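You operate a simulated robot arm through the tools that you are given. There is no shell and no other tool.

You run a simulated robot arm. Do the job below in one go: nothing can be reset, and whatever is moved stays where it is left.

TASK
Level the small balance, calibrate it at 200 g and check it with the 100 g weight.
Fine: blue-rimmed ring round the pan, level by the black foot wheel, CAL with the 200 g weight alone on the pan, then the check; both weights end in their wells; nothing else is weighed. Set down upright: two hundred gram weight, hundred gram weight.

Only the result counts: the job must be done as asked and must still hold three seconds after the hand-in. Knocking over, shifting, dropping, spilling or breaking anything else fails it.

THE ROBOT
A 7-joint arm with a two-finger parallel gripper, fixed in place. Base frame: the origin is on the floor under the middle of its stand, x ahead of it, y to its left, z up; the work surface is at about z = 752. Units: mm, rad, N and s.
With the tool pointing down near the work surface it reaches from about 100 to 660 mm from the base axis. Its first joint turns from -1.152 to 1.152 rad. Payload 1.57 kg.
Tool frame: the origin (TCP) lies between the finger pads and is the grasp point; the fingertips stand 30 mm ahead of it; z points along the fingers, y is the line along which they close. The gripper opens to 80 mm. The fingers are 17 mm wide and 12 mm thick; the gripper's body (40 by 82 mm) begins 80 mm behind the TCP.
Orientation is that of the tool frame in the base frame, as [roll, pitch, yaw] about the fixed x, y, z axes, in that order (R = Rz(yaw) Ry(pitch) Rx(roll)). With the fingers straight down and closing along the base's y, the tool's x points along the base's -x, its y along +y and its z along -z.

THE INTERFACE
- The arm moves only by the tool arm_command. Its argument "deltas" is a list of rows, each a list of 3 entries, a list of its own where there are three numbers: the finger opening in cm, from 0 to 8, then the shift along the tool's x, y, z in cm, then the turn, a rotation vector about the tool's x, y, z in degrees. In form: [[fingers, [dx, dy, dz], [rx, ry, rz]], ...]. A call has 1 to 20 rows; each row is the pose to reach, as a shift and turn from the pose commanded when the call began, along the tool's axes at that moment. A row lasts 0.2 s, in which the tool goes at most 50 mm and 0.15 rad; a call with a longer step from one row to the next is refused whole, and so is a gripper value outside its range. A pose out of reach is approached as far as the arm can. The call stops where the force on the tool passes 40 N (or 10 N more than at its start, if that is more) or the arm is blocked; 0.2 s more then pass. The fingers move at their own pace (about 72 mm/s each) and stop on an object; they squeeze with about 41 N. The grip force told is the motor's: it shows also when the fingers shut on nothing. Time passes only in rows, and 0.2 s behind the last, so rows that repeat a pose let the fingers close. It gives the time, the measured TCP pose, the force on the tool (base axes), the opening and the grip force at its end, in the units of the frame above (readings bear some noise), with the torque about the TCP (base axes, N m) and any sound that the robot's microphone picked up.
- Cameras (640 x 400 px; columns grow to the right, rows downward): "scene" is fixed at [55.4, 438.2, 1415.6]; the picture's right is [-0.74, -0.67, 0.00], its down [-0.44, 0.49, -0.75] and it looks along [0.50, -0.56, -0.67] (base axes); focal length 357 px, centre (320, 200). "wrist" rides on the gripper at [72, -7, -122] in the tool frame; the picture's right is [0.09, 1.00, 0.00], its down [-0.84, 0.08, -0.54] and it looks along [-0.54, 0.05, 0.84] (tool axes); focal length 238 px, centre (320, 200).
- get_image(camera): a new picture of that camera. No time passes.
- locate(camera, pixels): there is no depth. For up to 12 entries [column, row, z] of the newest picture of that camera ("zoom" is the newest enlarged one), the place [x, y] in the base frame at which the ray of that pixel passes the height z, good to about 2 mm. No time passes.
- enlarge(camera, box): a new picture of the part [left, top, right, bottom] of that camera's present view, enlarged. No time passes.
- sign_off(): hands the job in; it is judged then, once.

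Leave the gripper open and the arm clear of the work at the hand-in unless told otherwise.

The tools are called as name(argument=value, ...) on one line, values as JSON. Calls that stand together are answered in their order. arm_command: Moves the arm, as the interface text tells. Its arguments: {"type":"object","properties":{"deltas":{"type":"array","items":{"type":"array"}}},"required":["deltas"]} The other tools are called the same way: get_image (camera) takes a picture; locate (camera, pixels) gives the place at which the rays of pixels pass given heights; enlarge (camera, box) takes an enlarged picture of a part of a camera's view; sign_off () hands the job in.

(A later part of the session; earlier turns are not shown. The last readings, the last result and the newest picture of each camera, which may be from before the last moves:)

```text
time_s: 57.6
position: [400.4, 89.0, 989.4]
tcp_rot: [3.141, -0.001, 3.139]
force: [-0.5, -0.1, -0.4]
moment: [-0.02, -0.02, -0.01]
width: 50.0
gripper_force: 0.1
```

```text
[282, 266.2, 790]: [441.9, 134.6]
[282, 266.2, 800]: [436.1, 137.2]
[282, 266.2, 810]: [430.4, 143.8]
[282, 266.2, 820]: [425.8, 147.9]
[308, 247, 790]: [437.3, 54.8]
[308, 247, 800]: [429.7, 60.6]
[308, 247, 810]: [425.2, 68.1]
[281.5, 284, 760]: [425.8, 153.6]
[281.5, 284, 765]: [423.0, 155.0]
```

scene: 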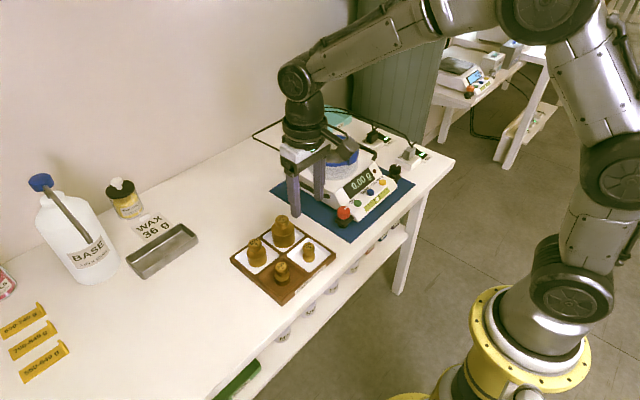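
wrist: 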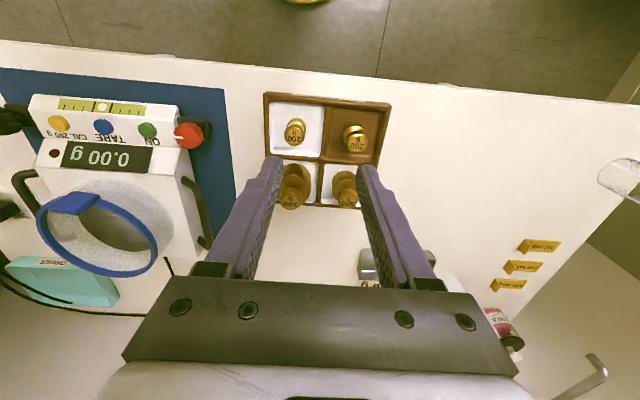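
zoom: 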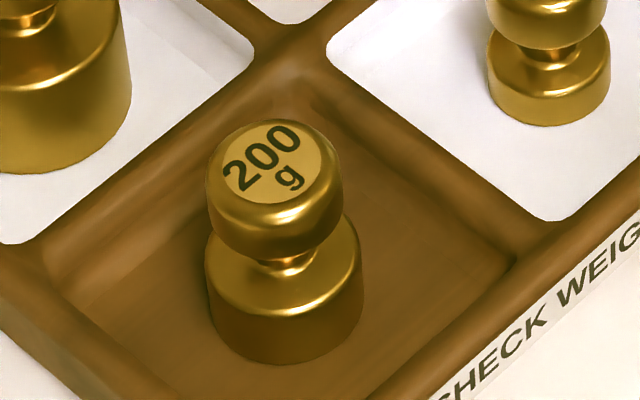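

The 200 g weight is at about (433, 141.5) with its top near z 807 and a knob 28–30 mm across. The 100 g weight is at about (433, 57.5) with its top near z 795. I'll move over the 200 g weight at z 880 and verify.

arm_command(deltas=[[5.5, [-1.0, 1.7, 1.5], [0, 0, 0]], [5.5, [-2.1, 3.5, 4.0], [0, 0, 0]], [5.5, [-3.26, 5.25, 7.0], [0, 0, 0]], [5.5, [-3.26, 5.25, 9.5], [0, 0, 0]], [5.5, [-3.26, 5.25, 11.0], [0, 0, 0]], [5.5, [-3.26, 5.25, 11.0], [0, 0, 0]]])

enlarge(camera="wrist", box=[224, 90, 416, 210])

enlarge(camera="scene", box=[240, 220, 336, 300])

```text
time_s: 59.0
position: [435.5, 141.8, 880.0]
tcp_rot: [3.141, 0.0, 3.141]
force: [0.1, -0.2, 0.1]
moment: [-0.01, 0.01, -0.03]
width: 54.8
gripper_force: 0.1
```

```text
3.33 times, centred on (320, 150) of wrist
```

zoom: 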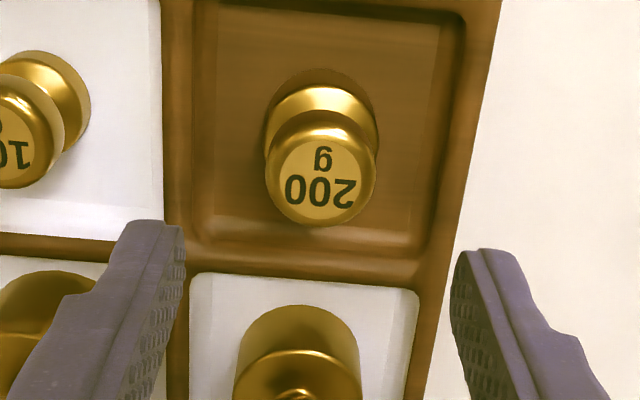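

```text
5.00 times, centred on (288, 260) of scene
```

zoom: 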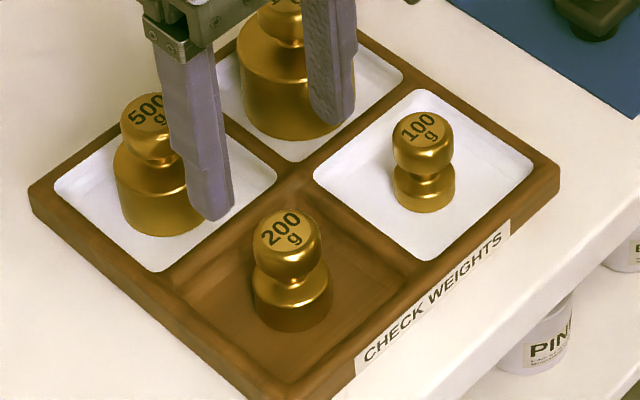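

I'll locate the knob's top centre at (319.7, 144.3) several times to fine-tune.

locate(camera="wrist", pixels=[[319.7, 144.3, 807], [319.7, 144.3, 807], [319.7, 144.3, 807], [319.7, 144.3, 807], [319.7, 144.3, 807], [320.6, 148.2, 807], [320.6, 148.2, 807], [320.6, 148.2, 807], [320.6, 148.2, 807], [303.5, 144, 800], [337, 146, 800]])

locate(camera="scene", pixels=[[281.6, 266.2, 807], [281.6, 266.2, 807], [281.6, 266.2, 807], [281.6, 266.2, 807], [281.6, 266.2, 804], [281.6, 266.2, 804]])

```text
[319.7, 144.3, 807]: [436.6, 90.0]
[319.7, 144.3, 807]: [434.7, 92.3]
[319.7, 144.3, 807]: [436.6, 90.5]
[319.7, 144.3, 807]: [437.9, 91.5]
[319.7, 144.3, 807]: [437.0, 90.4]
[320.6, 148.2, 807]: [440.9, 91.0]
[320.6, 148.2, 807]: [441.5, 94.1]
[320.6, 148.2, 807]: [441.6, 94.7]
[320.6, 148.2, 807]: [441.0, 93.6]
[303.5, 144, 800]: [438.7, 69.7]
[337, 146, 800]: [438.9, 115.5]
```

```text
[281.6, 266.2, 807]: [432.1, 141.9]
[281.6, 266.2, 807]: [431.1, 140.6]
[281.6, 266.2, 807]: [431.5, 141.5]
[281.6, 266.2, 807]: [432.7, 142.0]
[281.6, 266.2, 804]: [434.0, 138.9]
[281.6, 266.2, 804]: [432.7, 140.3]
```

Locate uses the last full wrist picture, so I need a fresh one from here.

get_image(camera="wrist")

locate(camera="wrist", pixels=[[319.7, 144.3, 807], [319.7, 144.3, 807], [319.7, 144.3, 807], [319.7, 144.3, 807], [319.7, 144.3, 807], [320.6, 148.2, 807], [320.6, 148.2, 807], [320.6, 148.2, 807], [303.5, 144, 800], [337, 146, 800]])

```text
taken
```

wrist: 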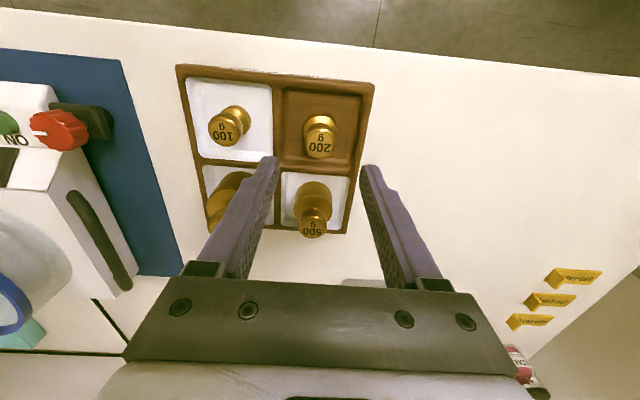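

```text
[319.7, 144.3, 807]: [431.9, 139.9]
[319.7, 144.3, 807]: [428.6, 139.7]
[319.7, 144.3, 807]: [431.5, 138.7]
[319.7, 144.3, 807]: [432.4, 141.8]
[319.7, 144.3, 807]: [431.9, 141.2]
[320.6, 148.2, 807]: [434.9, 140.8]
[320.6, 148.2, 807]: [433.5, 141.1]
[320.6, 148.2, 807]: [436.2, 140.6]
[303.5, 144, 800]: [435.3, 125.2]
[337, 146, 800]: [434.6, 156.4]
```

The knob is about 2 mm to −x of the tool axis and centred in y. I'll shift and lower so the tips come beside the knob at about z 790.

arm_command(deltas=[[5.5, [0.2, -0.05, 1.5], [0, 0, 0]], [5.5, [0.2, -0.05, 3.0], [0, 0, 0]], [5.5, [0.2, -0.05, 4.5], [0, 0, 0]], [5.5, [0.2, -0.05, 5.5], [0, 0, 0]], [5.5, [0.2, -0.05, 6.1], [0, 0, 0]], [5.5, [0.2, -0.05, 6.1], [0, 0, 0]]])

enlarge(camera="wrist", box=[224, 120, 416, 240])

enlarge(camera="scene", box=[240, 220, 336, 300])

```text
time_s: 60.4
position: [432.7, 141.6, 818.0]
tcp_rot: [-3.141, 0.001, -3.141]
force: [-0.3, 0.1, -0.1]
moment: [0.01, 0.0, -0.02]
width: 54.9
gripper_force: 0.1
```

```text
3.33 times, centred on (320, 180) of wrist
```

zoom: 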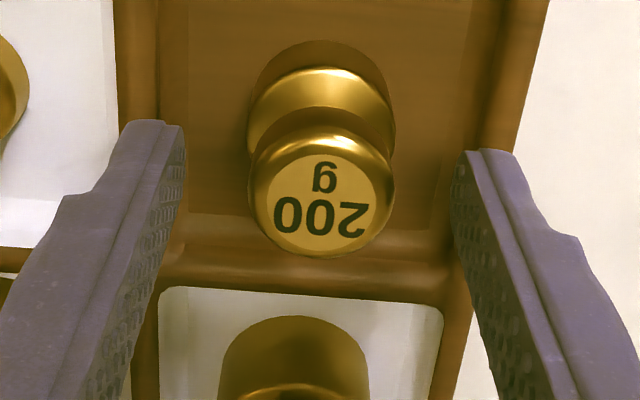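

```text
5.00 times, centred on (288, 260) of scene
```

zoom: 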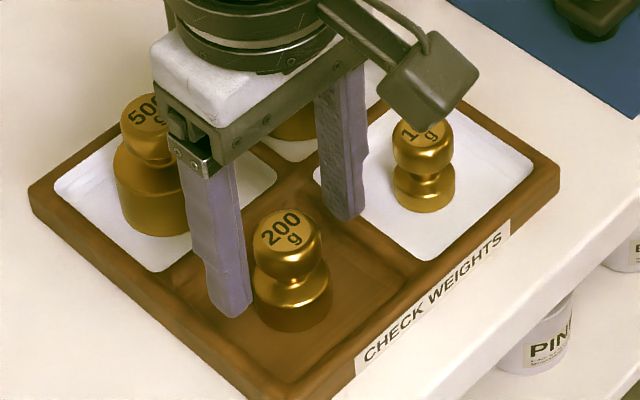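

The knob is centred between the fingers. I'll nudge 1.5 mm to −x and close on it.

arm_command(deltas=[[5.0, [0.15, -0.03, 0], [0, 0, 0]], [4.2, [0.15, -0.03, 0], [0, 0, 0]], [3.6, [0.15, -0.03, 0], [0, 0, 0]], [3.2, [0.15, -0.03, 0], [0, 0, 0]], [2.9, [0.15, -0.03, 0], [0, 0, 0]], [2.5, [0.15, -0.03, 0], [0, 0, 0]], [2.0, [0.15, -0.03, 0], [0, 0, 0]], [2.0, [0.15, -0.03, 0], [0, 0, 0]]])

enlarge(camera="wrist", box=[224, 120, 416, 240])

```text
time_s: 62.2
position: [430.8, 141.4, 817.3]
tcp_rot: [-3.141, 0.0, 3.141]
force: [-0.7, 1.4, -0.2]
moment: [0.01, 0.0, -0.02]
width: 28.1
gripper_force: 38.0
```

```text
3.33 times, centred on (320, 180) of wrist
```

zoom: 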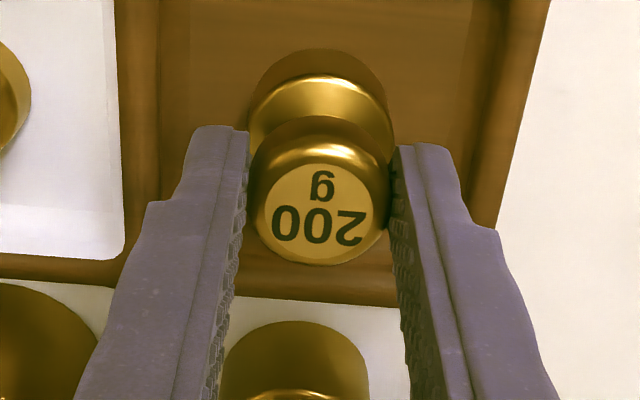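

The 200 g knob is gripped at 28.1 mm and 38 N. I'll lift slowly and check that it comes up straight.

arm_command(deltas=[[2.0, [0, 0, -0.15], [0, 0, 0]], [2.0, [0, 0, -0.4], [0, 0, 0]], [2.0, [0, 0, -0.8], [0, 0, 0]], [2.0, [0, 0, -1.4], [0, 0, 0]], [2.0, [0, 0, -2.2], [0, 0, 0]], [2.0, [0, 0, -3.0], [0, 0, 0]], [2.0, [0, 0, -3.0], [0, 0, 0]]])

enlarge(camera="scene", box=[240, 210, 336, 290])

enlarge(camera="wrist", box=[224, 120, 416, 240])

```text
time_s: 63.8
position: [430.4, 141.4, 849.5]
tcp_rot: [-3.141, 0.001, 3.141]
force: [-0.2, 0.2, -1.9]
moment: [0.01, 0.0, -0.02]
width: 27.9
gripper_force: 38.5
```

```text
5.00 times, centred on (288, 250) of scene
```

zoom: 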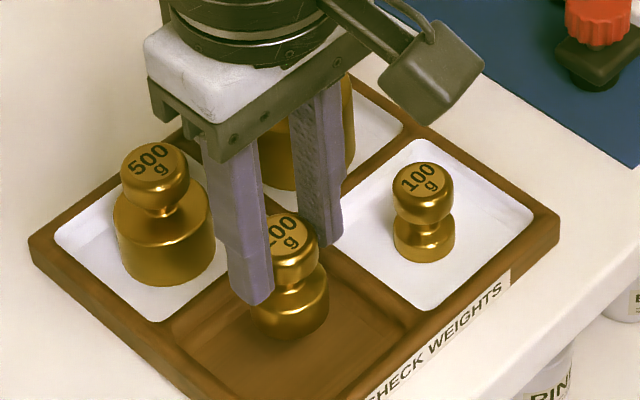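

```text
3.33 times, centred on (320, 180) of wrist
```

zoom: 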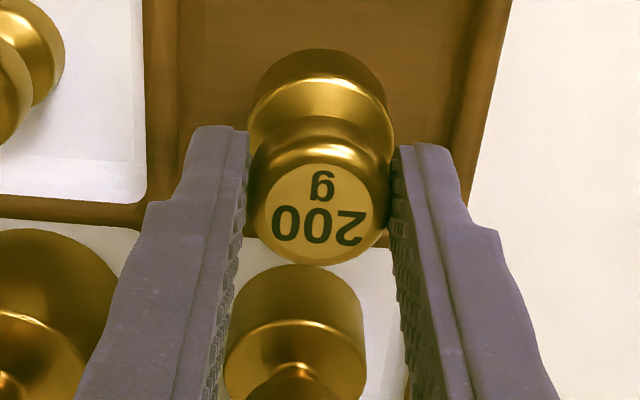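

The weight is held upright (−1.9 N ≈ 200 g). I'll raise it to z≈990, well above the ring rim at about 876, and carry it over the pan centre.

arm_command(deltas=[[2.0, [0, 0, -2], [0, 0, 0]], [2.0, [0, 0, -5], [0, 0, 0]], [2.0, [0, 0, -8.5], [0, 0, 0]], [2.0, [0, 0, -12], [0, 0, 0]], [2.0, [-0.5, -1.1, -14], [0, 0, 0]], [2.0, [-1.6, -3.6, -14], [0, 0, 0]], [2.0, [-3.0, -6.8, -14], [0, 0, 0]], [2.0, [-4.5, -10.2, -14], [0, 0, 0]], [2.0, [-6.0, -13.6, -14], [0, 0, 0]], [2.0, [-7.5, -17.0, -14], [0, 0, 0]], [2.0, [-9.0, -20.4, -14], [0, 0, 0]], [2.0, [-10.5, -23.8, -14], [0, 0, 0]], [2.0, [-12.0, -27.2, -14], [0, 0, 0]], [2.0, [-13.3, -30.2, -14], [0, 0, 0]], [2.0, [-14.4, -32.7, -14], [0, 0, 0]], [2.0, [-15.1, -34.3, -14], [0, 0, 0]], [2.0, [-15.1, -34.3, -14], [0, 0, 0]]])

get_image(camera="wrist")

get_image(camera="scene")

enlarge(camera="scene", box=[290, 90, 410, 210])

```text
time_s: 67.4
position: [578.0, -200.2, 987.1]
tcp_rot: [-3.142, 0.001, -3.142]
force: [0.3, 0.2, -2.3]
moment: [0.02, -0.02, -0.03]
width: 27.8
gripper_force: 38.2
```

```text
taken
```

wrist: 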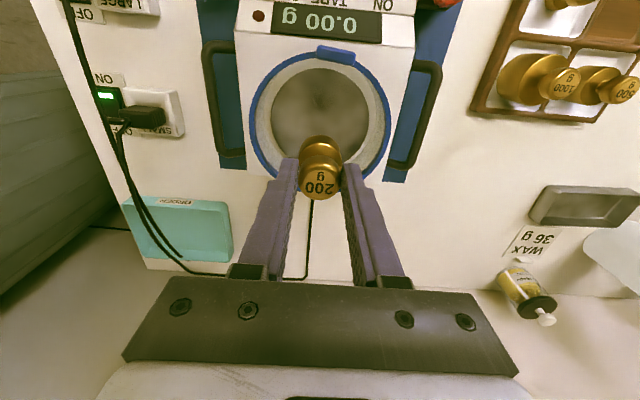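

```text
taken
```

scene: 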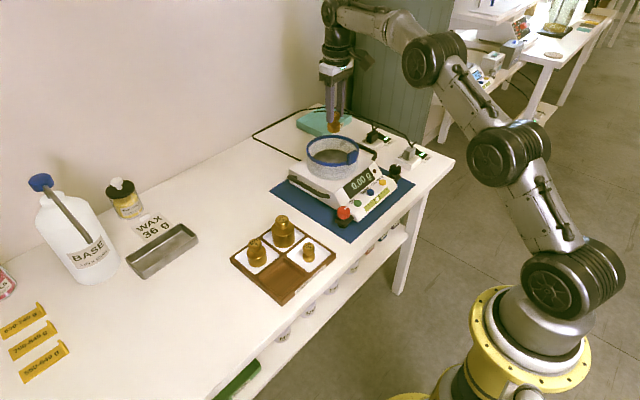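

```text
3.33 times, centred on (350, 150) of scene
```

zoom: 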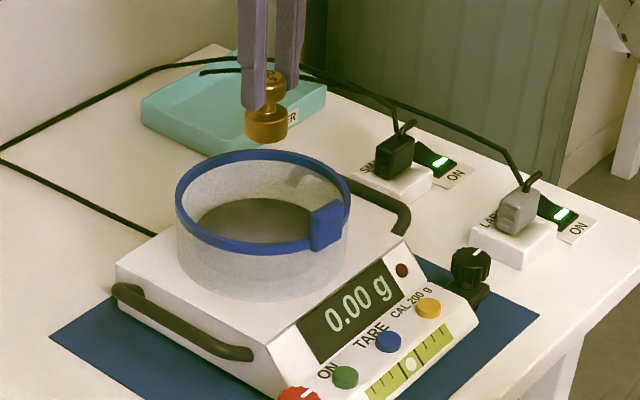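

I'm above the balance. I'll locate the pan and ring edges from here to refine the aim.

enlarge(camera="wrist", box=[236, 36, 404, 186])

```text
2.67 times, centred on (320, 111) of wrist
```

zoom: 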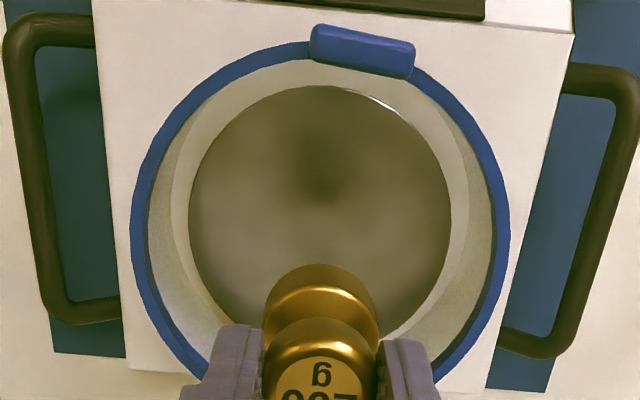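

locate(camera="wrist", pixels=[[270.5, 120.4, 827], [319.3, 67.9, 827], [369.1, 116.6, 827], [284.4, 84.75, 827], [357.5, 88.5, 827], [289.25, 156, 827], [355.6, 148.5, 827], [249.1, 122.25, 876], [391.6, 116.6, 876], [265.6, 81, 876], [372.5, 77.25, 876], [376.25, 165.4, 876]])

```text
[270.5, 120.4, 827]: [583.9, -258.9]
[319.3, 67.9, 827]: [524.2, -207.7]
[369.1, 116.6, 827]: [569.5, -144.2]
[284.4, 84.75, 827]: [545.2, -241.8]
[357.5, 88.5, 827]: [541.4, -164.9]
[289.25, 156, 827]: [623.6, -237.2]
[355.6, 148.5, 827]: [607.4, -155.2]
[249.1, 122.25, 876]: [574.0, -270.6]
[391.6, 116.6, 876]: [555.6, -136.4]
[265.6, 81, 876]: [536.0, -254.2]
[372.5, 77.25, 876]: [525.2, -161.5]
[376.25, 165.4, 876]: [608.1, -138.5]
```

The pan centre fits at about (580, −201.5), right under the tool. I'll lower the weight into the ring, stopping about 18 mm above the expected contact.

arm_command(deltas=[[2.0, [0, 0, 1.0], [0, 0, 0]], [2.0, [0, 0, 2.5], [0, 0, 0]], [2.0, [0, 0, 4.0], [0, 0, 0]], [2.0, [0, 0, 5.5], [0, 0, 0]], [2.0, [0, 0, 7.0], [0, 0, 0]], [2.0, [0, 0, 8.0], [0, 0, 0]], [2.0, [0, 0, 8.3], [0, 0, 0]], [2.0, [0, 0, 8.3], [0, 0, 0]]])

enlarge(camera="scene", box=[290, 110, 410, 210])

get_image(camera="wrist")

```text
time_s: 69.2
position: [581.8, -200.8, 903.5]
tcp_rot: [-3.141, -0.001, 3.141]
force: [-0.7, 1.2, -1.4]
moment: [-0.02, -0.01, 0.03]
width: 28.3
gripper_force: 38.3
```

```text
4.00 times, centred on (350, 160) of scene
```

zoom: 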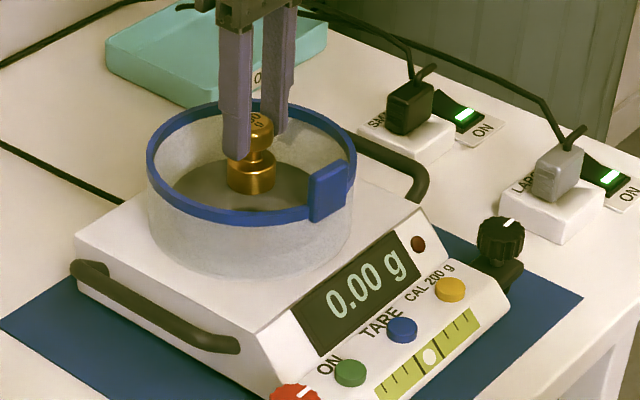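

```text
taken
```

wrist: 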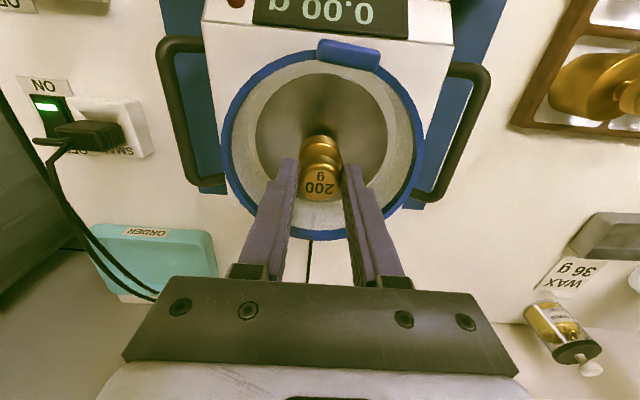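

The weight is inside the ring, clear of it and centred. I'll lower it in small steps, watching the force and the display.

arm_command(deltas=[[2.0, [0, 0, 0.4], [0, 0, 0]], [2.0, [0, 0, 0.8], [0, 0, 0]], [2.0, [0, 0, 1.1], [0, 0, 0]], [2.0, [0, 0, 1.3], [0, 0, 0]], [2.0, [0, 0, 1.3], [0, 0, 0]]])

enlarge(camera="scene", box=[290, 120, 410, 210])

```text
time_s: 70.4
position: [579.9, -200.2, 892.0]
tcp_rot: [-3.14, 0.0, -3.141]
force: [-0.3, -0.1, -2.6]
moment: [0.02, 0.01, 0.02]
width: 28.1
gripper_force: 38.3
```

```text
4.44 times, centred on (350, 165) of scene
```

zoom: 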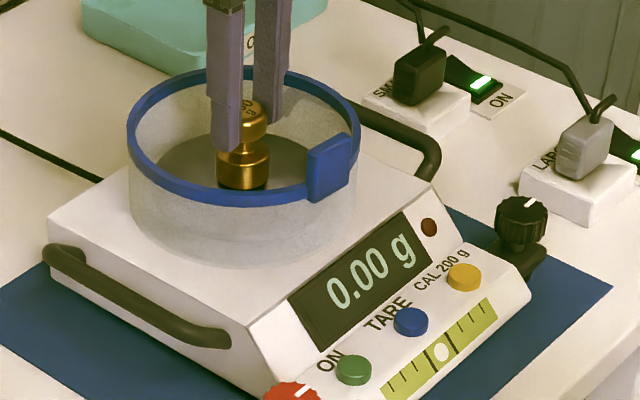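

arm_command(deltas=[[2.0, [0, 0, 0.08], [0, 0, 0]], [2.0, [0, 0, 0.16], [0, 0, 0]], [2.0, [0, 0, 0.24], [0, 0, 0]], [2.0, [0, 0, 0.3], [0, 0, 0]], [2.0, [0, 0, 0.3], [0, 0, 0]]])

enlarge(camera="scene", box=[290, 120, 410, 210])

```text
time_s: 71.6
position: [581.4, -200.7, 889.8]
tcp_rot: [-3.141, 0.001, -3.142]
force: [-0.2, -0.4, -1.7]
moment: [-0.01, -0.01, 0.0]
width: 28.2
gripper_force: 38.3
```

```text
4.44 times, centred on (350, 165) of scene
```

zoom: 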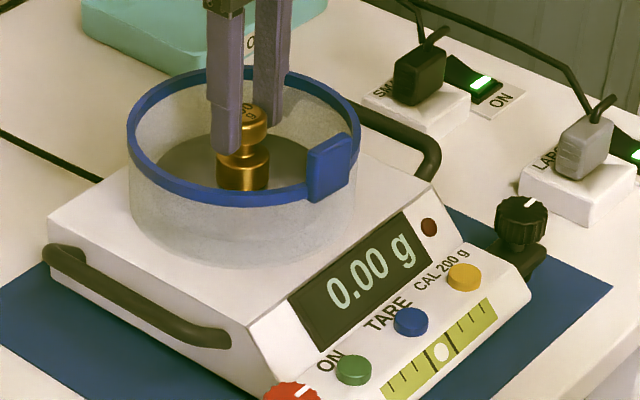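

No contact yet. I'll take another 2 mm in 0.5 mm steps.

arm_command(deltas=[[2.0, [0, 0, 0.05], [0, 0, 0]], [2.0, [0, 0, 0.1], [0, 0, 0]], [2.0, [0, 0, 0.15], [0, 0, 0]], [2.0, [0, 0, 0.2], [0, 0, 0]], [2.0, [0, 0, 0.2], [0, 0, 0]]])

enlarge(camera="scene", box=[290, 120, 410, 210])

```text
time_s: 72.8
position: [581.3, -202.7, 887.6]
tcp_rot: [-3.14, 0.001, -3.141]
force: [-0.1, 0.0, -0.9]
moment: [0.02, -0.01, -0.04]
width: 28.2
gripper_force: 38.4
```

```text
4.44 times, centred on (350, 165) of scene
```

zoom: 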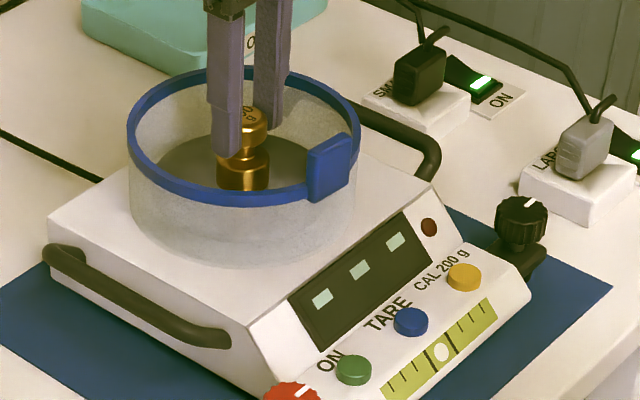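

The display shows dashes and the force dropped to −0.9 N, so the weight is touching the pan. I'll lower 0.3 mm more and open gently to 45 mm.

arm_command(deltas=[[2.0, [0, 0, 0.03], [0, 0, 0]], [2.0, [0, 0, 0.03], [0, 0, 0]], [3.0, [0, 0, 0.03], [0, 0, 0]], [3.4, [0, 0, 0.03], [0, 0, 0]], [4.0, [0, 0, 0.03], [0, 0, 0]], [4.6, [0, 0, 0.03], [0, 0, 0]], [4.6, [0, 0, 0.03], [0, 0, 0]]])

enlarge(camera="scene", box=[290, 120, 410, 210])

enlarge(camera="wrist", box=[200, 20, 440, 240])

```text
time_s: 74.4
position: [579.7, -201.3, 887.3]
tcp_rot: [3.142, 0.0, 3.141]
force: [-0.1, -0.8, 0.8]
moment: [-0.03, 0.01, 0.04]
width: 46.0
gripper_force: 0.1
```

```text
4.44 times, centred on (350, 165) of scene
```

zoom: 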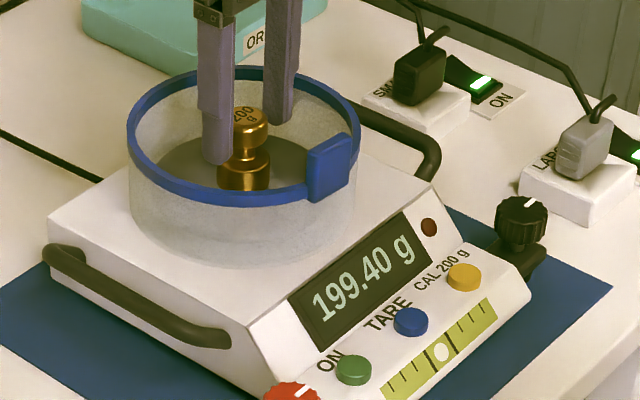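

```text
1.82 times, centred on (320, 130) of wrist
```

zoom: 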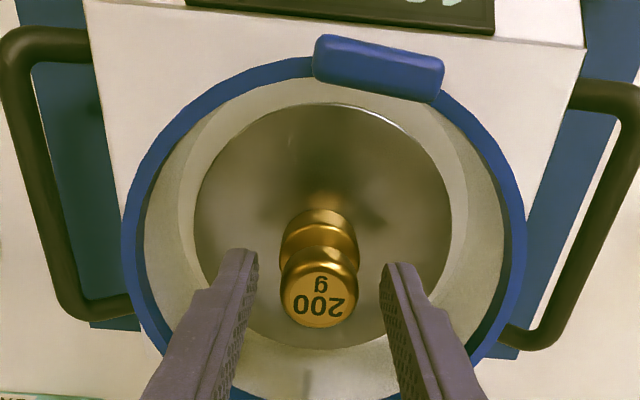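

The display reads a steady 199.40 g with the 200 g weight alone on the pan, so calibration is needed. I'll lift straight out of the ring, then move in front of the panel to look at the yellow CAL button.

arm_command(deltas=[[4.6, [0, 0, -1.5], [0, 0, 0]], [4.6, [0, 0, -4.0], [0, 0, 0]], [4.6, [0, 0, -7.0], [0, 0, 0]], [4.6, [0, 0, -10.0], [0, 0, 0]], [3.0, [3.0, -0.6, -10.0], [0, 0, 0]], [1.0, [7.0, -1.4, -10.0], [0, 0, 0]], [0.0, [11.0, -2.2, -9.0], [0, 0, 0]], [0.0, [15.0, -3.0, -7.0], [0, 0, 0]], [0.0, [18.0, -3.3, -5.0], [0, 0, 0]], [0.0, [18.0, -3.3, -5.0], [0, 0, 0]]])

get_image(camera="wrist")

get_image(camera="scene")

enlarge(camera="scene", box=[300, 130, 420, 230])

```text
time_s: 76.6
position: [400.0, -234.6, 938.6]
tcp_rot: [3.142, 0.001, -3.141]
force: [-0.3, -0.6, -0.7]
moment: [0.02, -0.01, 0.0]
width: 0.0
gripper_force: 20.9
```

```text
taken
```

wrist: 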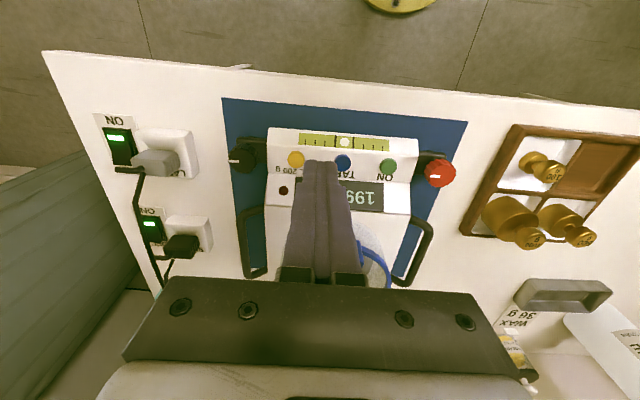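

```text
taken
```

scene: 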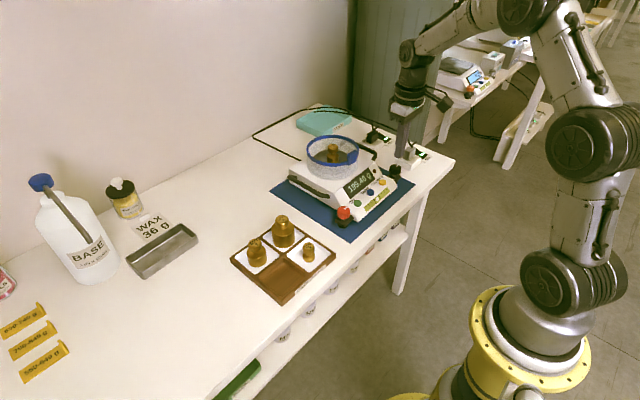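

```text
4.00 times, centred on (360, 180) of scene
```

zoom: 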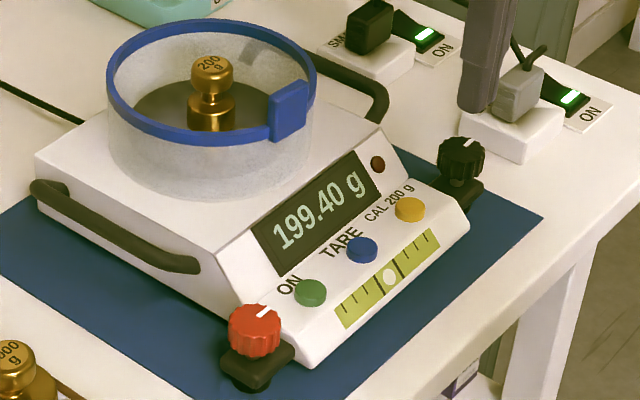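

I'll enlarge the panel in the wrist view and triangulate the CAL button and the slope of its face.

enlarge(camera="wrist", box=[256, 115, 416, 215])

enlarge(camera="scene", box=[352, 160, 400, 200])

```text
4.00 times, centred on (336, 165) of wrist
```

zoom: 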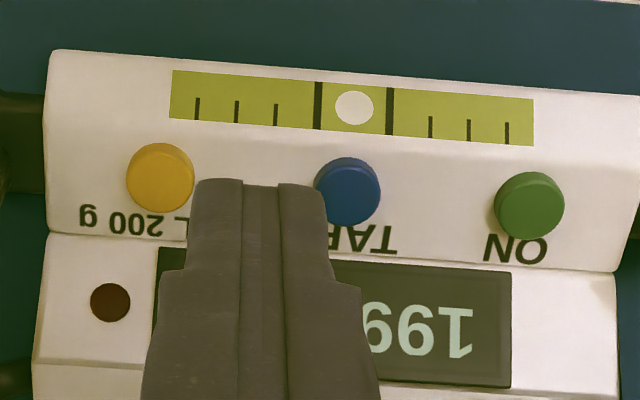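

```text
10.00 times, centred on (376, 180) of scene
```

zoom: 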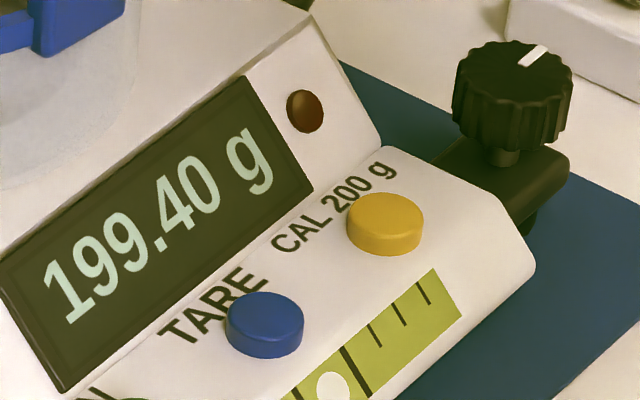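

locate(camera="wrist", pixels=[[296.25, 160, 780], [296.25, 160, 785], [296.25, 160, 790], [296.25, 160, 795], [344.6, 141.9, 770], [344.6, 141.9, 780], [344.6, 141.9, 790], [275, 189.5, 790], [275, 189.5, 800], [275, 189.5, 810], [295.5, 164, 785], [295.5, 164, 785]])

locate(camera="scene", pixels=[[382.6, 181.5, 780], [382.6, 181.5, 785], [382.6, 181.5, 790], [382.6, 181.5, 795], [377.2, 199.4, 770], [377.2, 199.4, 780], [377.2, 199.4, 790], [374.5, 171, 790], [374.5, 171, 800], [374.5, 171, 810]])

```text
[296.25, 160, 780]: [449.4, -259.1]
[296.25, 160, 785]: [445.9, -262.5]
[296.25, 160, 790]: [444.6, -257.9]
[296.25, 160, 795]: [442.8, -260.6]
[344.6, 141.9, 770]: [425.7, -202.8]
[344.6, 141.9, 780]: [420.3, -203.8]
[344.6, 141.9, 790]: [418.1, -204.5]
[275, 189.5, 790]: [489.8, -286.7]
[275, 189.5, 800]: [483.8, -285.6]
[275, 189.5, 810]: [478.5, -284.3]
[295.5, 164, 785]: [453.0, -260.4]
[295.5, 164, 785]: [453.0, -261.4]
```

```text
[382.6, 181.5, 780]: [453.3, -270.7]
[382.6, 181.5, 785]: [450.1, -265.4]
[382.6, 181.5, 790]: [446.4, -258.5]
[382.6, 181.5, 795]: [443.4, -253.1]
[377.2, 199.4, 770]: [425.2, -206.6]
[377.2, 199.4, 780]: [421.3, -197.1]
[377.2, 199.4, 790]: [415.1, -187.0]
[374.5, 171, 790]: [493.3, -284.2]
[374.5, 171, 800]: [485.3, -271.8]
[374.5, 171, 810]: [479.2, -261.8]
```

The CAL button's top is at about (446, −260, 788.5) and the panel slopes about 27° towards the robot. I'll tilt the closed fingers 27° to press square to the panel, starting 20 mm off the button.

arm_command(deltas=[[0, [-0.4, -0.5, 1.5], [0, -4.5, 0]], [0, [-0.8, -1.0, 3.5], [0, -9, 0]], [0, [-1.2, -1.5, 5.5], [0, -13.5, 0]], [0, [-1.6, -2.0, 7.5], [0, -18, 0]], [0, [-2.0, -2.54, 9.2], [0, -22.5, 0]], [0, [-2.2, -2.54, 10.45], [0, -27, 0]], [0, [-2.2, -2.54, 10.45], [0, -27, 0]]])

get_image(camera="wrist")

enlarge(camera="scene", box=[330, 130, 426, 210])

enlarge(camera="wrist", box=[240, 100, 400, 220])

```text
time_s: 78.2
position: [422.9, -259.4, 833.0]
tcp_rot: [-3.14, 0.474, -3.141]
force: [0.3, 0.4, -0.6]
moment: [-0.04, -0.02, -0.02]
width: 0.1
gripper_force: 20.7
```

```text
taken
```

wrist: 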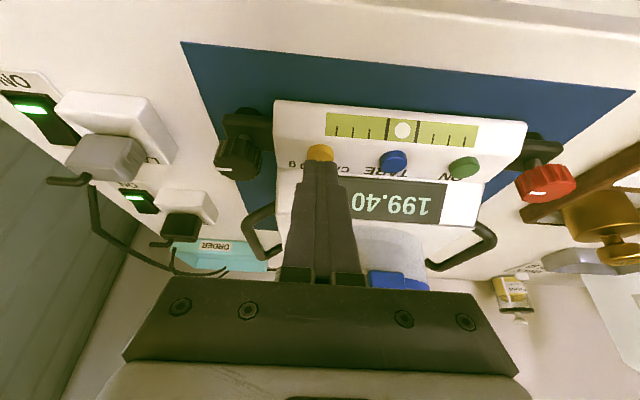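

```text
5.00 times, centred on (378, 170) of scene
```

zoom: 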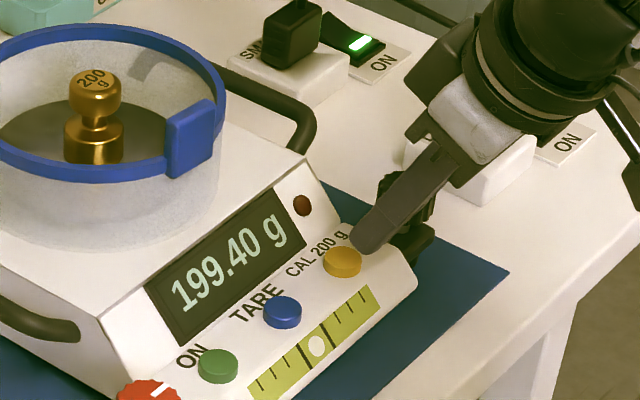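

```text
3.33 times, centred on (320, 160) of wrist
```

zoom: 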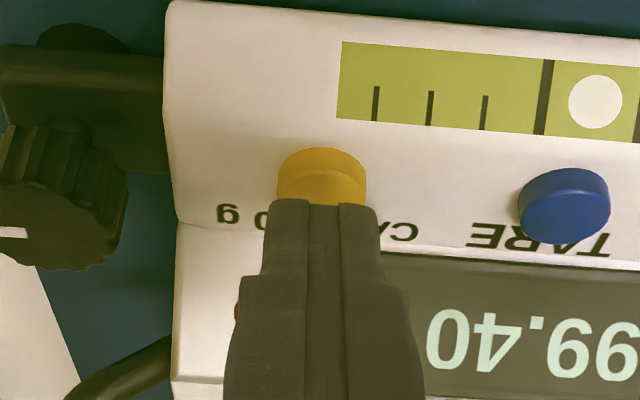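

The fingertip lines up with the yellow button. I'll advance along the tool axis to about 3 mm off it, then press in small steps.

arm_command(deltas=[[0, [0, 0, 0.6], [0, 0, 0]], [0, [0, 0, 1.1], [0, 0, 0]], [0, [0, 0, 1.5], [0, 0, 0]], [0, [0, 0, 1.5], [0, 0, 0]]])

enlarge(camera="scene", box=[346, 150, 410, 206])

enlarge(camera="wrist", box=[256, 110, 384, 210])

```text
time_s: 79.2
position: [428.8, -259.2, 818.5]
tcp_rot: [3.141, 0.473, -3.139]
force: [-0.2, 0.4, 0.6]
moment: [0.0, 0.0, 0.04]
width: 0.0
gripper_force: 21.2
```

```text
7.14 times, centred on (378, 178) of scene
```

zoom: 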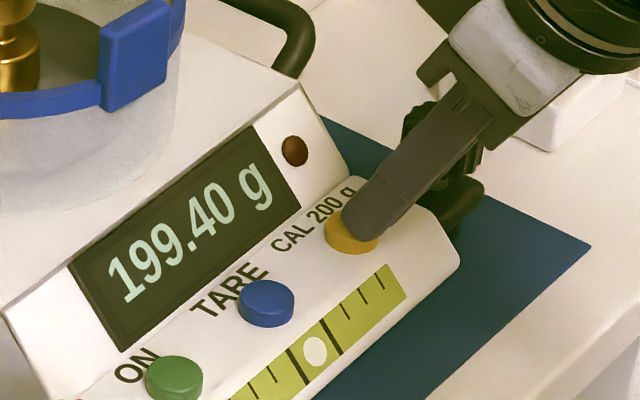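

```text
4.00 times, centred on (320, 160) of wrist
```

zoom: 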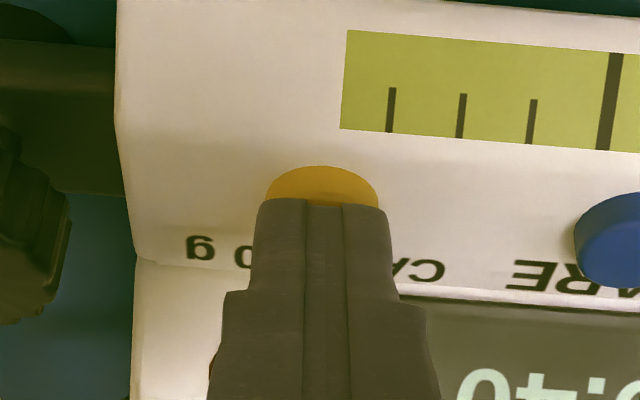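

The tip is just above the button. I'll press in 1 mm steps and watch the force and display.

arm_command(deltas=[[0, [0.1, 0, 0.1], [0, 0, 0]], [0, [0.1, 0, 0.2], [0, 0, 0]], [0, [0.1, 0, 0.3], [0, 0, 0]], [0, [0.1, 0, 0.3], [0, 0, 0]]])

enlarge(camera="scene", box=[346, 150, 410, 206])

```text
time_s: 80.2
position: [431.0, -259.2, 817.2]
tcp_rot: [-3.141, 0.471, -3.141]
force: [-3.0, 0.3, 1.9]
moment: [-0.02, 0.05, -0.01]
width: 0.1
gripper_force: 21.6
heard: click
```

```text
7.14 times, centred on (378, 178) of scene
```

zoom: 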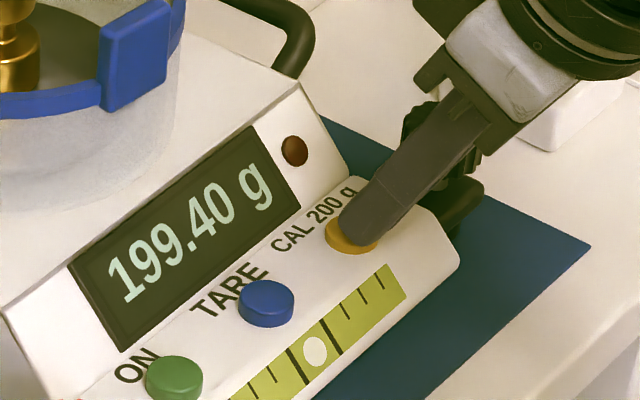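

I heard a click, so the button registered. I'll hold a moment, then release and see what the display does.

arm_command(deltas=[[0, [0, 0, 0], [0, 0, 0]], [0, [0, 0, 0], [0, 0, 0]]])

enlarge(camera="scene", box=[336, 150, 410, 206])

```text
time_s: 80.8
position: [431.3, -260.0, 816.9]
tcp_rot: [-3.141, 0.471, 3.14]
force: [-2.6, -1.0, 2.1]
moment: [0.02, 0.02, -0.01]
width: 0.0
gripper_force: 21.5
```

```text
7.14 times, centred on (373, 178) of scene
```

zoom: 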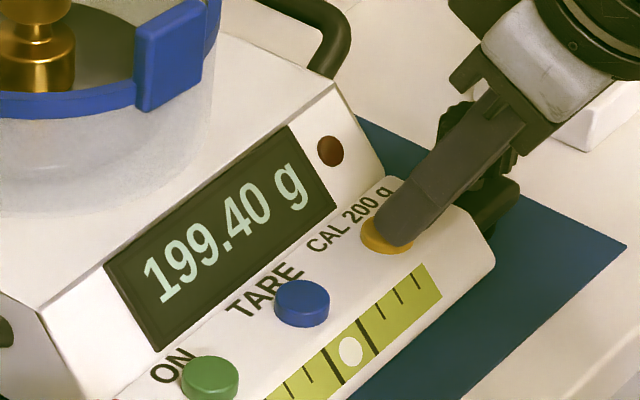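

There's no change while held. I'll back off about 8 mm and wait a second.

arm_command(deltas=[[0, [0, 0, -0.3], [0, 0, 0]], [0, [0, 0, -0.8], [0, 0, 0]], [0, [0, 0, -0.8], [0, 0, 0]], [0, [0, 0, -0.8], [0, 0, 0]]])

enlarge(camera="scene", box=[336, 150, 410, 206])

```text
time_s: 81.8
position: [426.2, -259.6, 822.6]
tcp_rot: [-3.141, 0.472, -3.14]
force: [-0.2, 0.0, -0.7]
moment: [0.02, -0.01, 0.03]
width: 0.0
gripper_force: 21.8
```

```text
7.14 times, centred on (373, 178) of scene
```

zoom: 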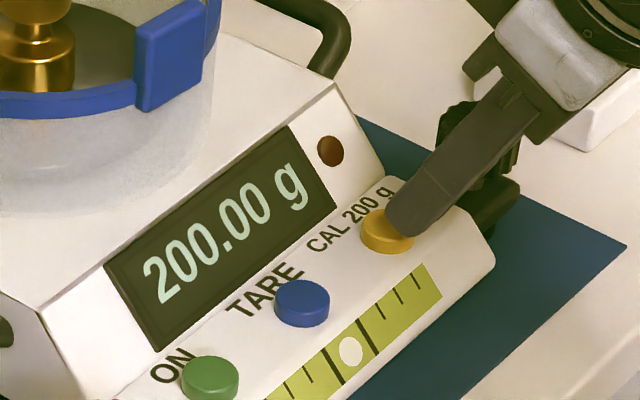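

The display now reads 200.00 g with only the 200 g weight on the pan, so calibration is done. I'll back off, bring the tool upright, and go back above the weight to collect it.

arm_command(deltas=[[0, [0, 0, -2.0], [0, 0, 0]], [0, [0, 0, -4.5], [0, 0, 0]], [0, [-1.3, 0.3, -7.5], [0, 4, 0]], [0, [-2.6, 0.6, -10.5], [0, 8, 0]], [1, [-3.8, 1.0, -13.4], [0, 13, 0]], [2, [-7.3, 2.0, -12.3], [0, 18, 0]], [3, [-11.0, 3.0, -11.2], [0, 23, 0]], [4, [-14.6, 4.0, -10.0], [0, 27, 0]], [4.6, [-18.2, 5.0, -8.8], [0, 27, 0]], [4.6, [-20.5, 5.6, -8.1], [0, 27, 0]], [4.6, [-21.3, 5.85, -7.82], [0, 27, 0]], [4.6, [-21.3, 5.85, -7.82], [0, 27, 0]]])

get_image(camera="wrist")

enlarge(camera="scene", box=[290, 110, 410, 210])

```text
time_s: 84.4
position: [581.4, -200.8, 988.4]
tcp_rot: [3.141, -0.001, -3.141]
force: [0.1, 0.0, -0.2]
moment: [0.01, -0.01, 0.0]
width: 45.9
gripper_force: 0.0
```

```text
taken
```

wrist: 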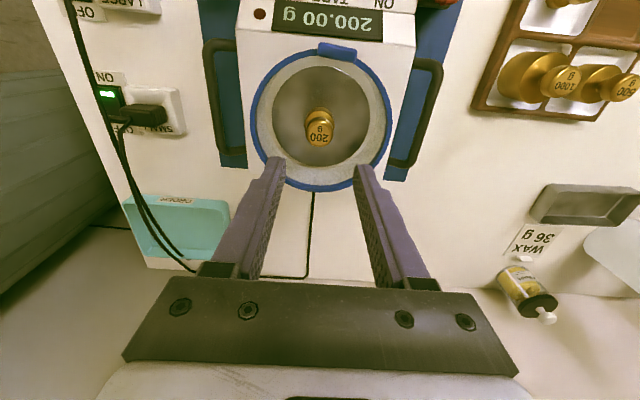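

```text
4.00 times, centred on (350, 160) of scene
```

zoom: 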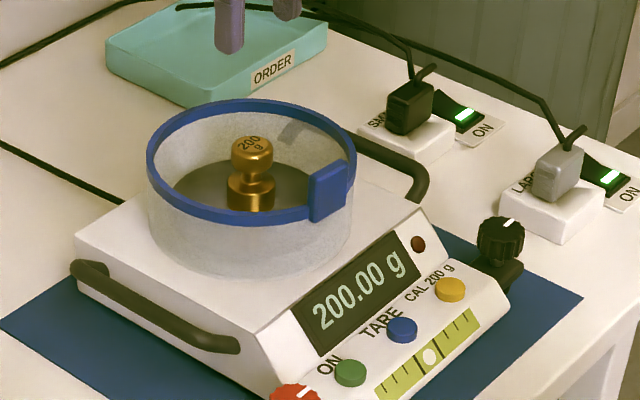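

The weight is right under the tool and the display holds 200.00 g. I'll lower the open fingers into the ring around the knob, checking partway.

arm_command(deltas=[[4.6, [0, 0, 1.5], [0, 0, 0]], [4.6, [0, 0, 3.5], [0, 0, 0]], [4.6, [0, 0, 5.5], [0, 0, 0]], [4.6, [0, 0, 7.0], [0, 0, 0]], [4.6, [0, 0, 7.0], [0, 0, 0]]])

enlarge(camera="wrist", box=[224, 100, 416, 220])

```text
time_s: 85.6
position: [580.7, -200.9, 916.8]
tcp_rot: [-3.141, 0.0, 3.141]
force: [-1.3, 0.3, -0.1]
moment: [0.02, -0.02, 0.01]
width: 45.9
gripper_force: 0.0
```

```text
3.33 times, centred on (320, 160) of wrist
```

zoom: 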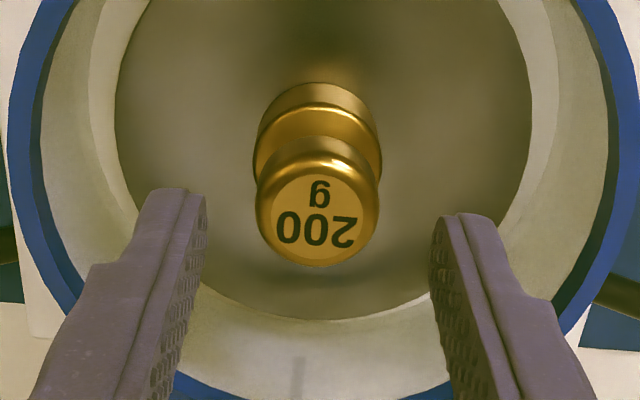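

I'll correct by under 1 mm and lower the rest of the way to the same grip height.

arm_command(deltas=[[4.6, [-0.07, -0.08, 1.0], [0, 0, 0]], [4.6, [-0.07, -0.08, 2.0], [0, 0, 0]], [4.6, [-0.07, -0.08, 3.05], [0, 0, 0]], [4.6, [-0.07, -0.08, 3.05], [0, 0, 0]]])

enlarge(camera="wrist", box=[224, 120, 416, 240])

enlarge(camera="scene", box=[290, 110, 410, 210])

```text
time_s: 86.6
position: [581.5, -202.1, 890.1]
tcp_rot: [3.141, 0.001, 3.141]
force: [0.2, 0.0, 0.0]
moment: [0.0, 0.01, -0.03]
width: 45.8
gripper_force: 0.0
```

```text
3.33 times, centred on (320, 180) of wrist
```

zoom: 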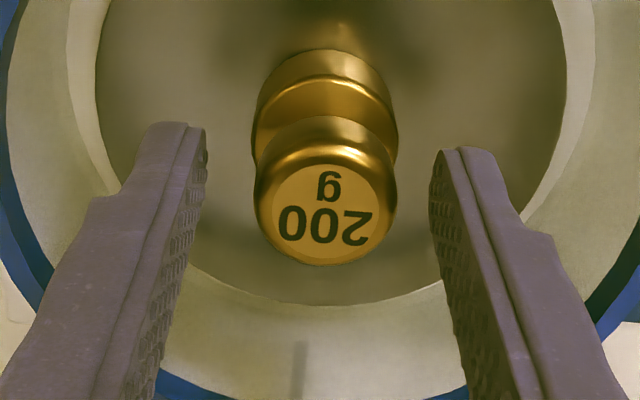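

```text
4.00 times, centred on (350, 160) of scene
```

zoom: 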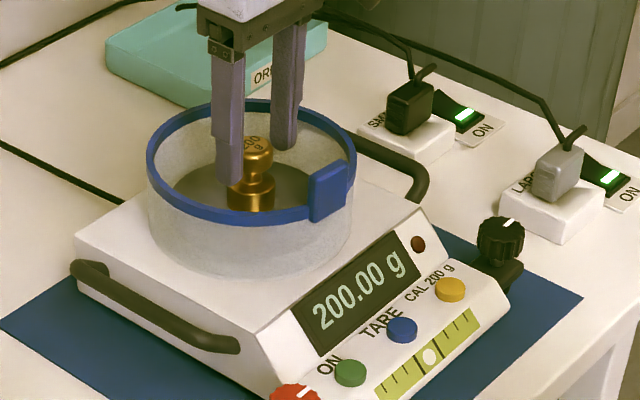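

The picture matches the earlier grip, with the knob 0.8 mm to +y. I'll correct that, close, and lift slowly.

arm_command(deltas=[[4.6, [0, 0.08, 0.05], [0, 0, 0]], [4.0, [0, 0.08, 0.05], [0, 0, 0]], [3.4, [0, 0.08, 0.05], [0, 0, 0]], [3.1, [0, 0.08, 0.05], [0, 0, 0]], [2.9, [0, 0.08, 0.05], [0, 0, 0]], [2.5, [0, 0.08, 0.05], [0, 0, 0]], [2.0, [0, 0.08, 0.05], [0, 0, 0]], [2.0, [0, 0.08, 0.05], [0, 0, 0]], [2.0, [0, 0.08, 0.05], [0, 0, 0]]])

enlarge(camera="wrist", box=[224, 120, 416, 240])

```text
time_s: 88.6
position: [580.6, -201.5, 887.4]
tcp_rot: [3.141, -0.001, 3.141]
force: [0.4, -0.4, -0.6]
moment: [-0.05, -0.01, -0.03]
width: 27.8
gripper_force: 38.8
```

```text
3.33 times, centred on (320, 180) of wrist
```

zoom: 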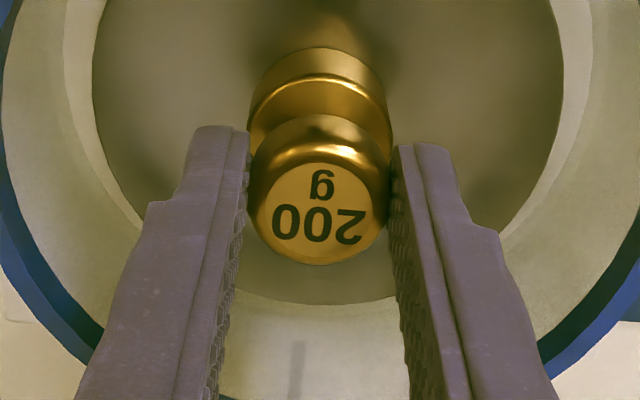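

The 200 g weight is gripped again at 27.8 mm. I'll lift it straight out of the ring and carry it back over its brown well.

arm_command(deltas=[[2.0, [0, 0, -0.2], [0, 0, 0]], [2.0, [0, 0, -0.6], [0, 0, 0]], [2.0, [0, 0, -1.5], [0, 0, 0]], [2.0, [0, 0, -3.5], [0, 0, 0]], [2.0, [0, 0, -6.0], [0, 0, 0]], [2.0, [0, 0, -8.5], [0, 0, 0]], [2.0, [0, 0, -10.2], [0, 0, 0]], [2.0, [0.8, 1.8, -10.2], [0, 0, 0]], [2.0, [2.2, 5.0, -10.2], [0, 0, 0]], [2.0, [3.7, 8.4, -10.2], [0, 0, 0]], [2.0, [5.3, 12.0, -10.2], [0, 0, 0]], [2.0, [6.9, 15.6, -10.2], [0, 0, 0]], [2.0, [8.5, 19.2, -10.2], [0, 0, 0]], [2.0, [10.1, 22.8, -10.2], [0, 0, 0]], [2.0, [11.6, 26.3, -10.2], [0, 0, 0]], [2.0, [13.0, 29.5, -10.2], [0, 0, 0]], [2.0, [14.2, 32.2, -10.2], [0, 0, 0]], [2.0, [15.0, 34.0, -10.2], [0, 0, 0]], [2.0, [15.1, 34.3, -10.2], [0, 0, 0]], [2.0, [15.1, 34.3, -10.2], [0, 0, 0]]])

get_image(camera="wrist")

get_image(camera="scene")

enlarge(camera="scene", box=[290, 110, 410, 210])

```text
time_s: 92.8
position: [429.8, 143.2, 991.9]
tcp_rot: [3.141, 0.0, -3.141]
force: [-0.1, 0.4, -2.2]
moment: [-0.01, -0.01, 0.01]
width: 28.1
gripper_force: 38.3
```

```text
taken
```

wrist: 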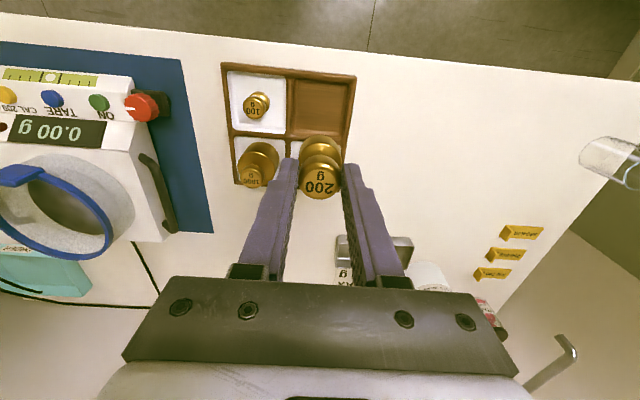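

```text
taken
```

scene: 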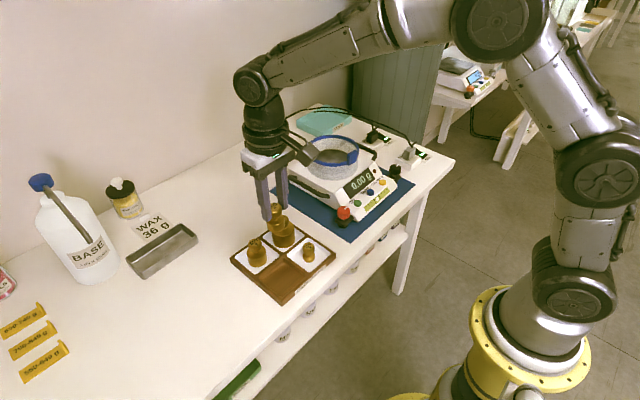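

```text
4.00 times, centred on (350, 160) of scene
```

zoom: 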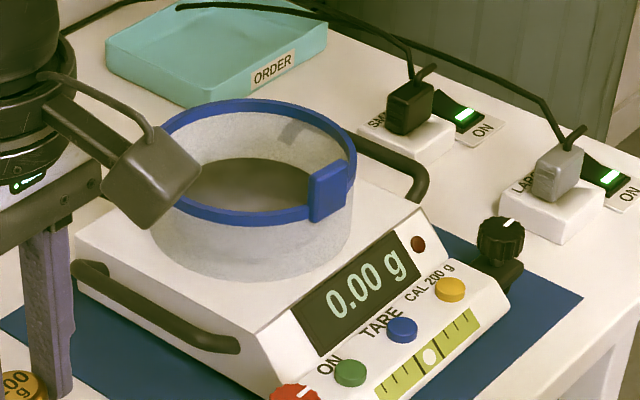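

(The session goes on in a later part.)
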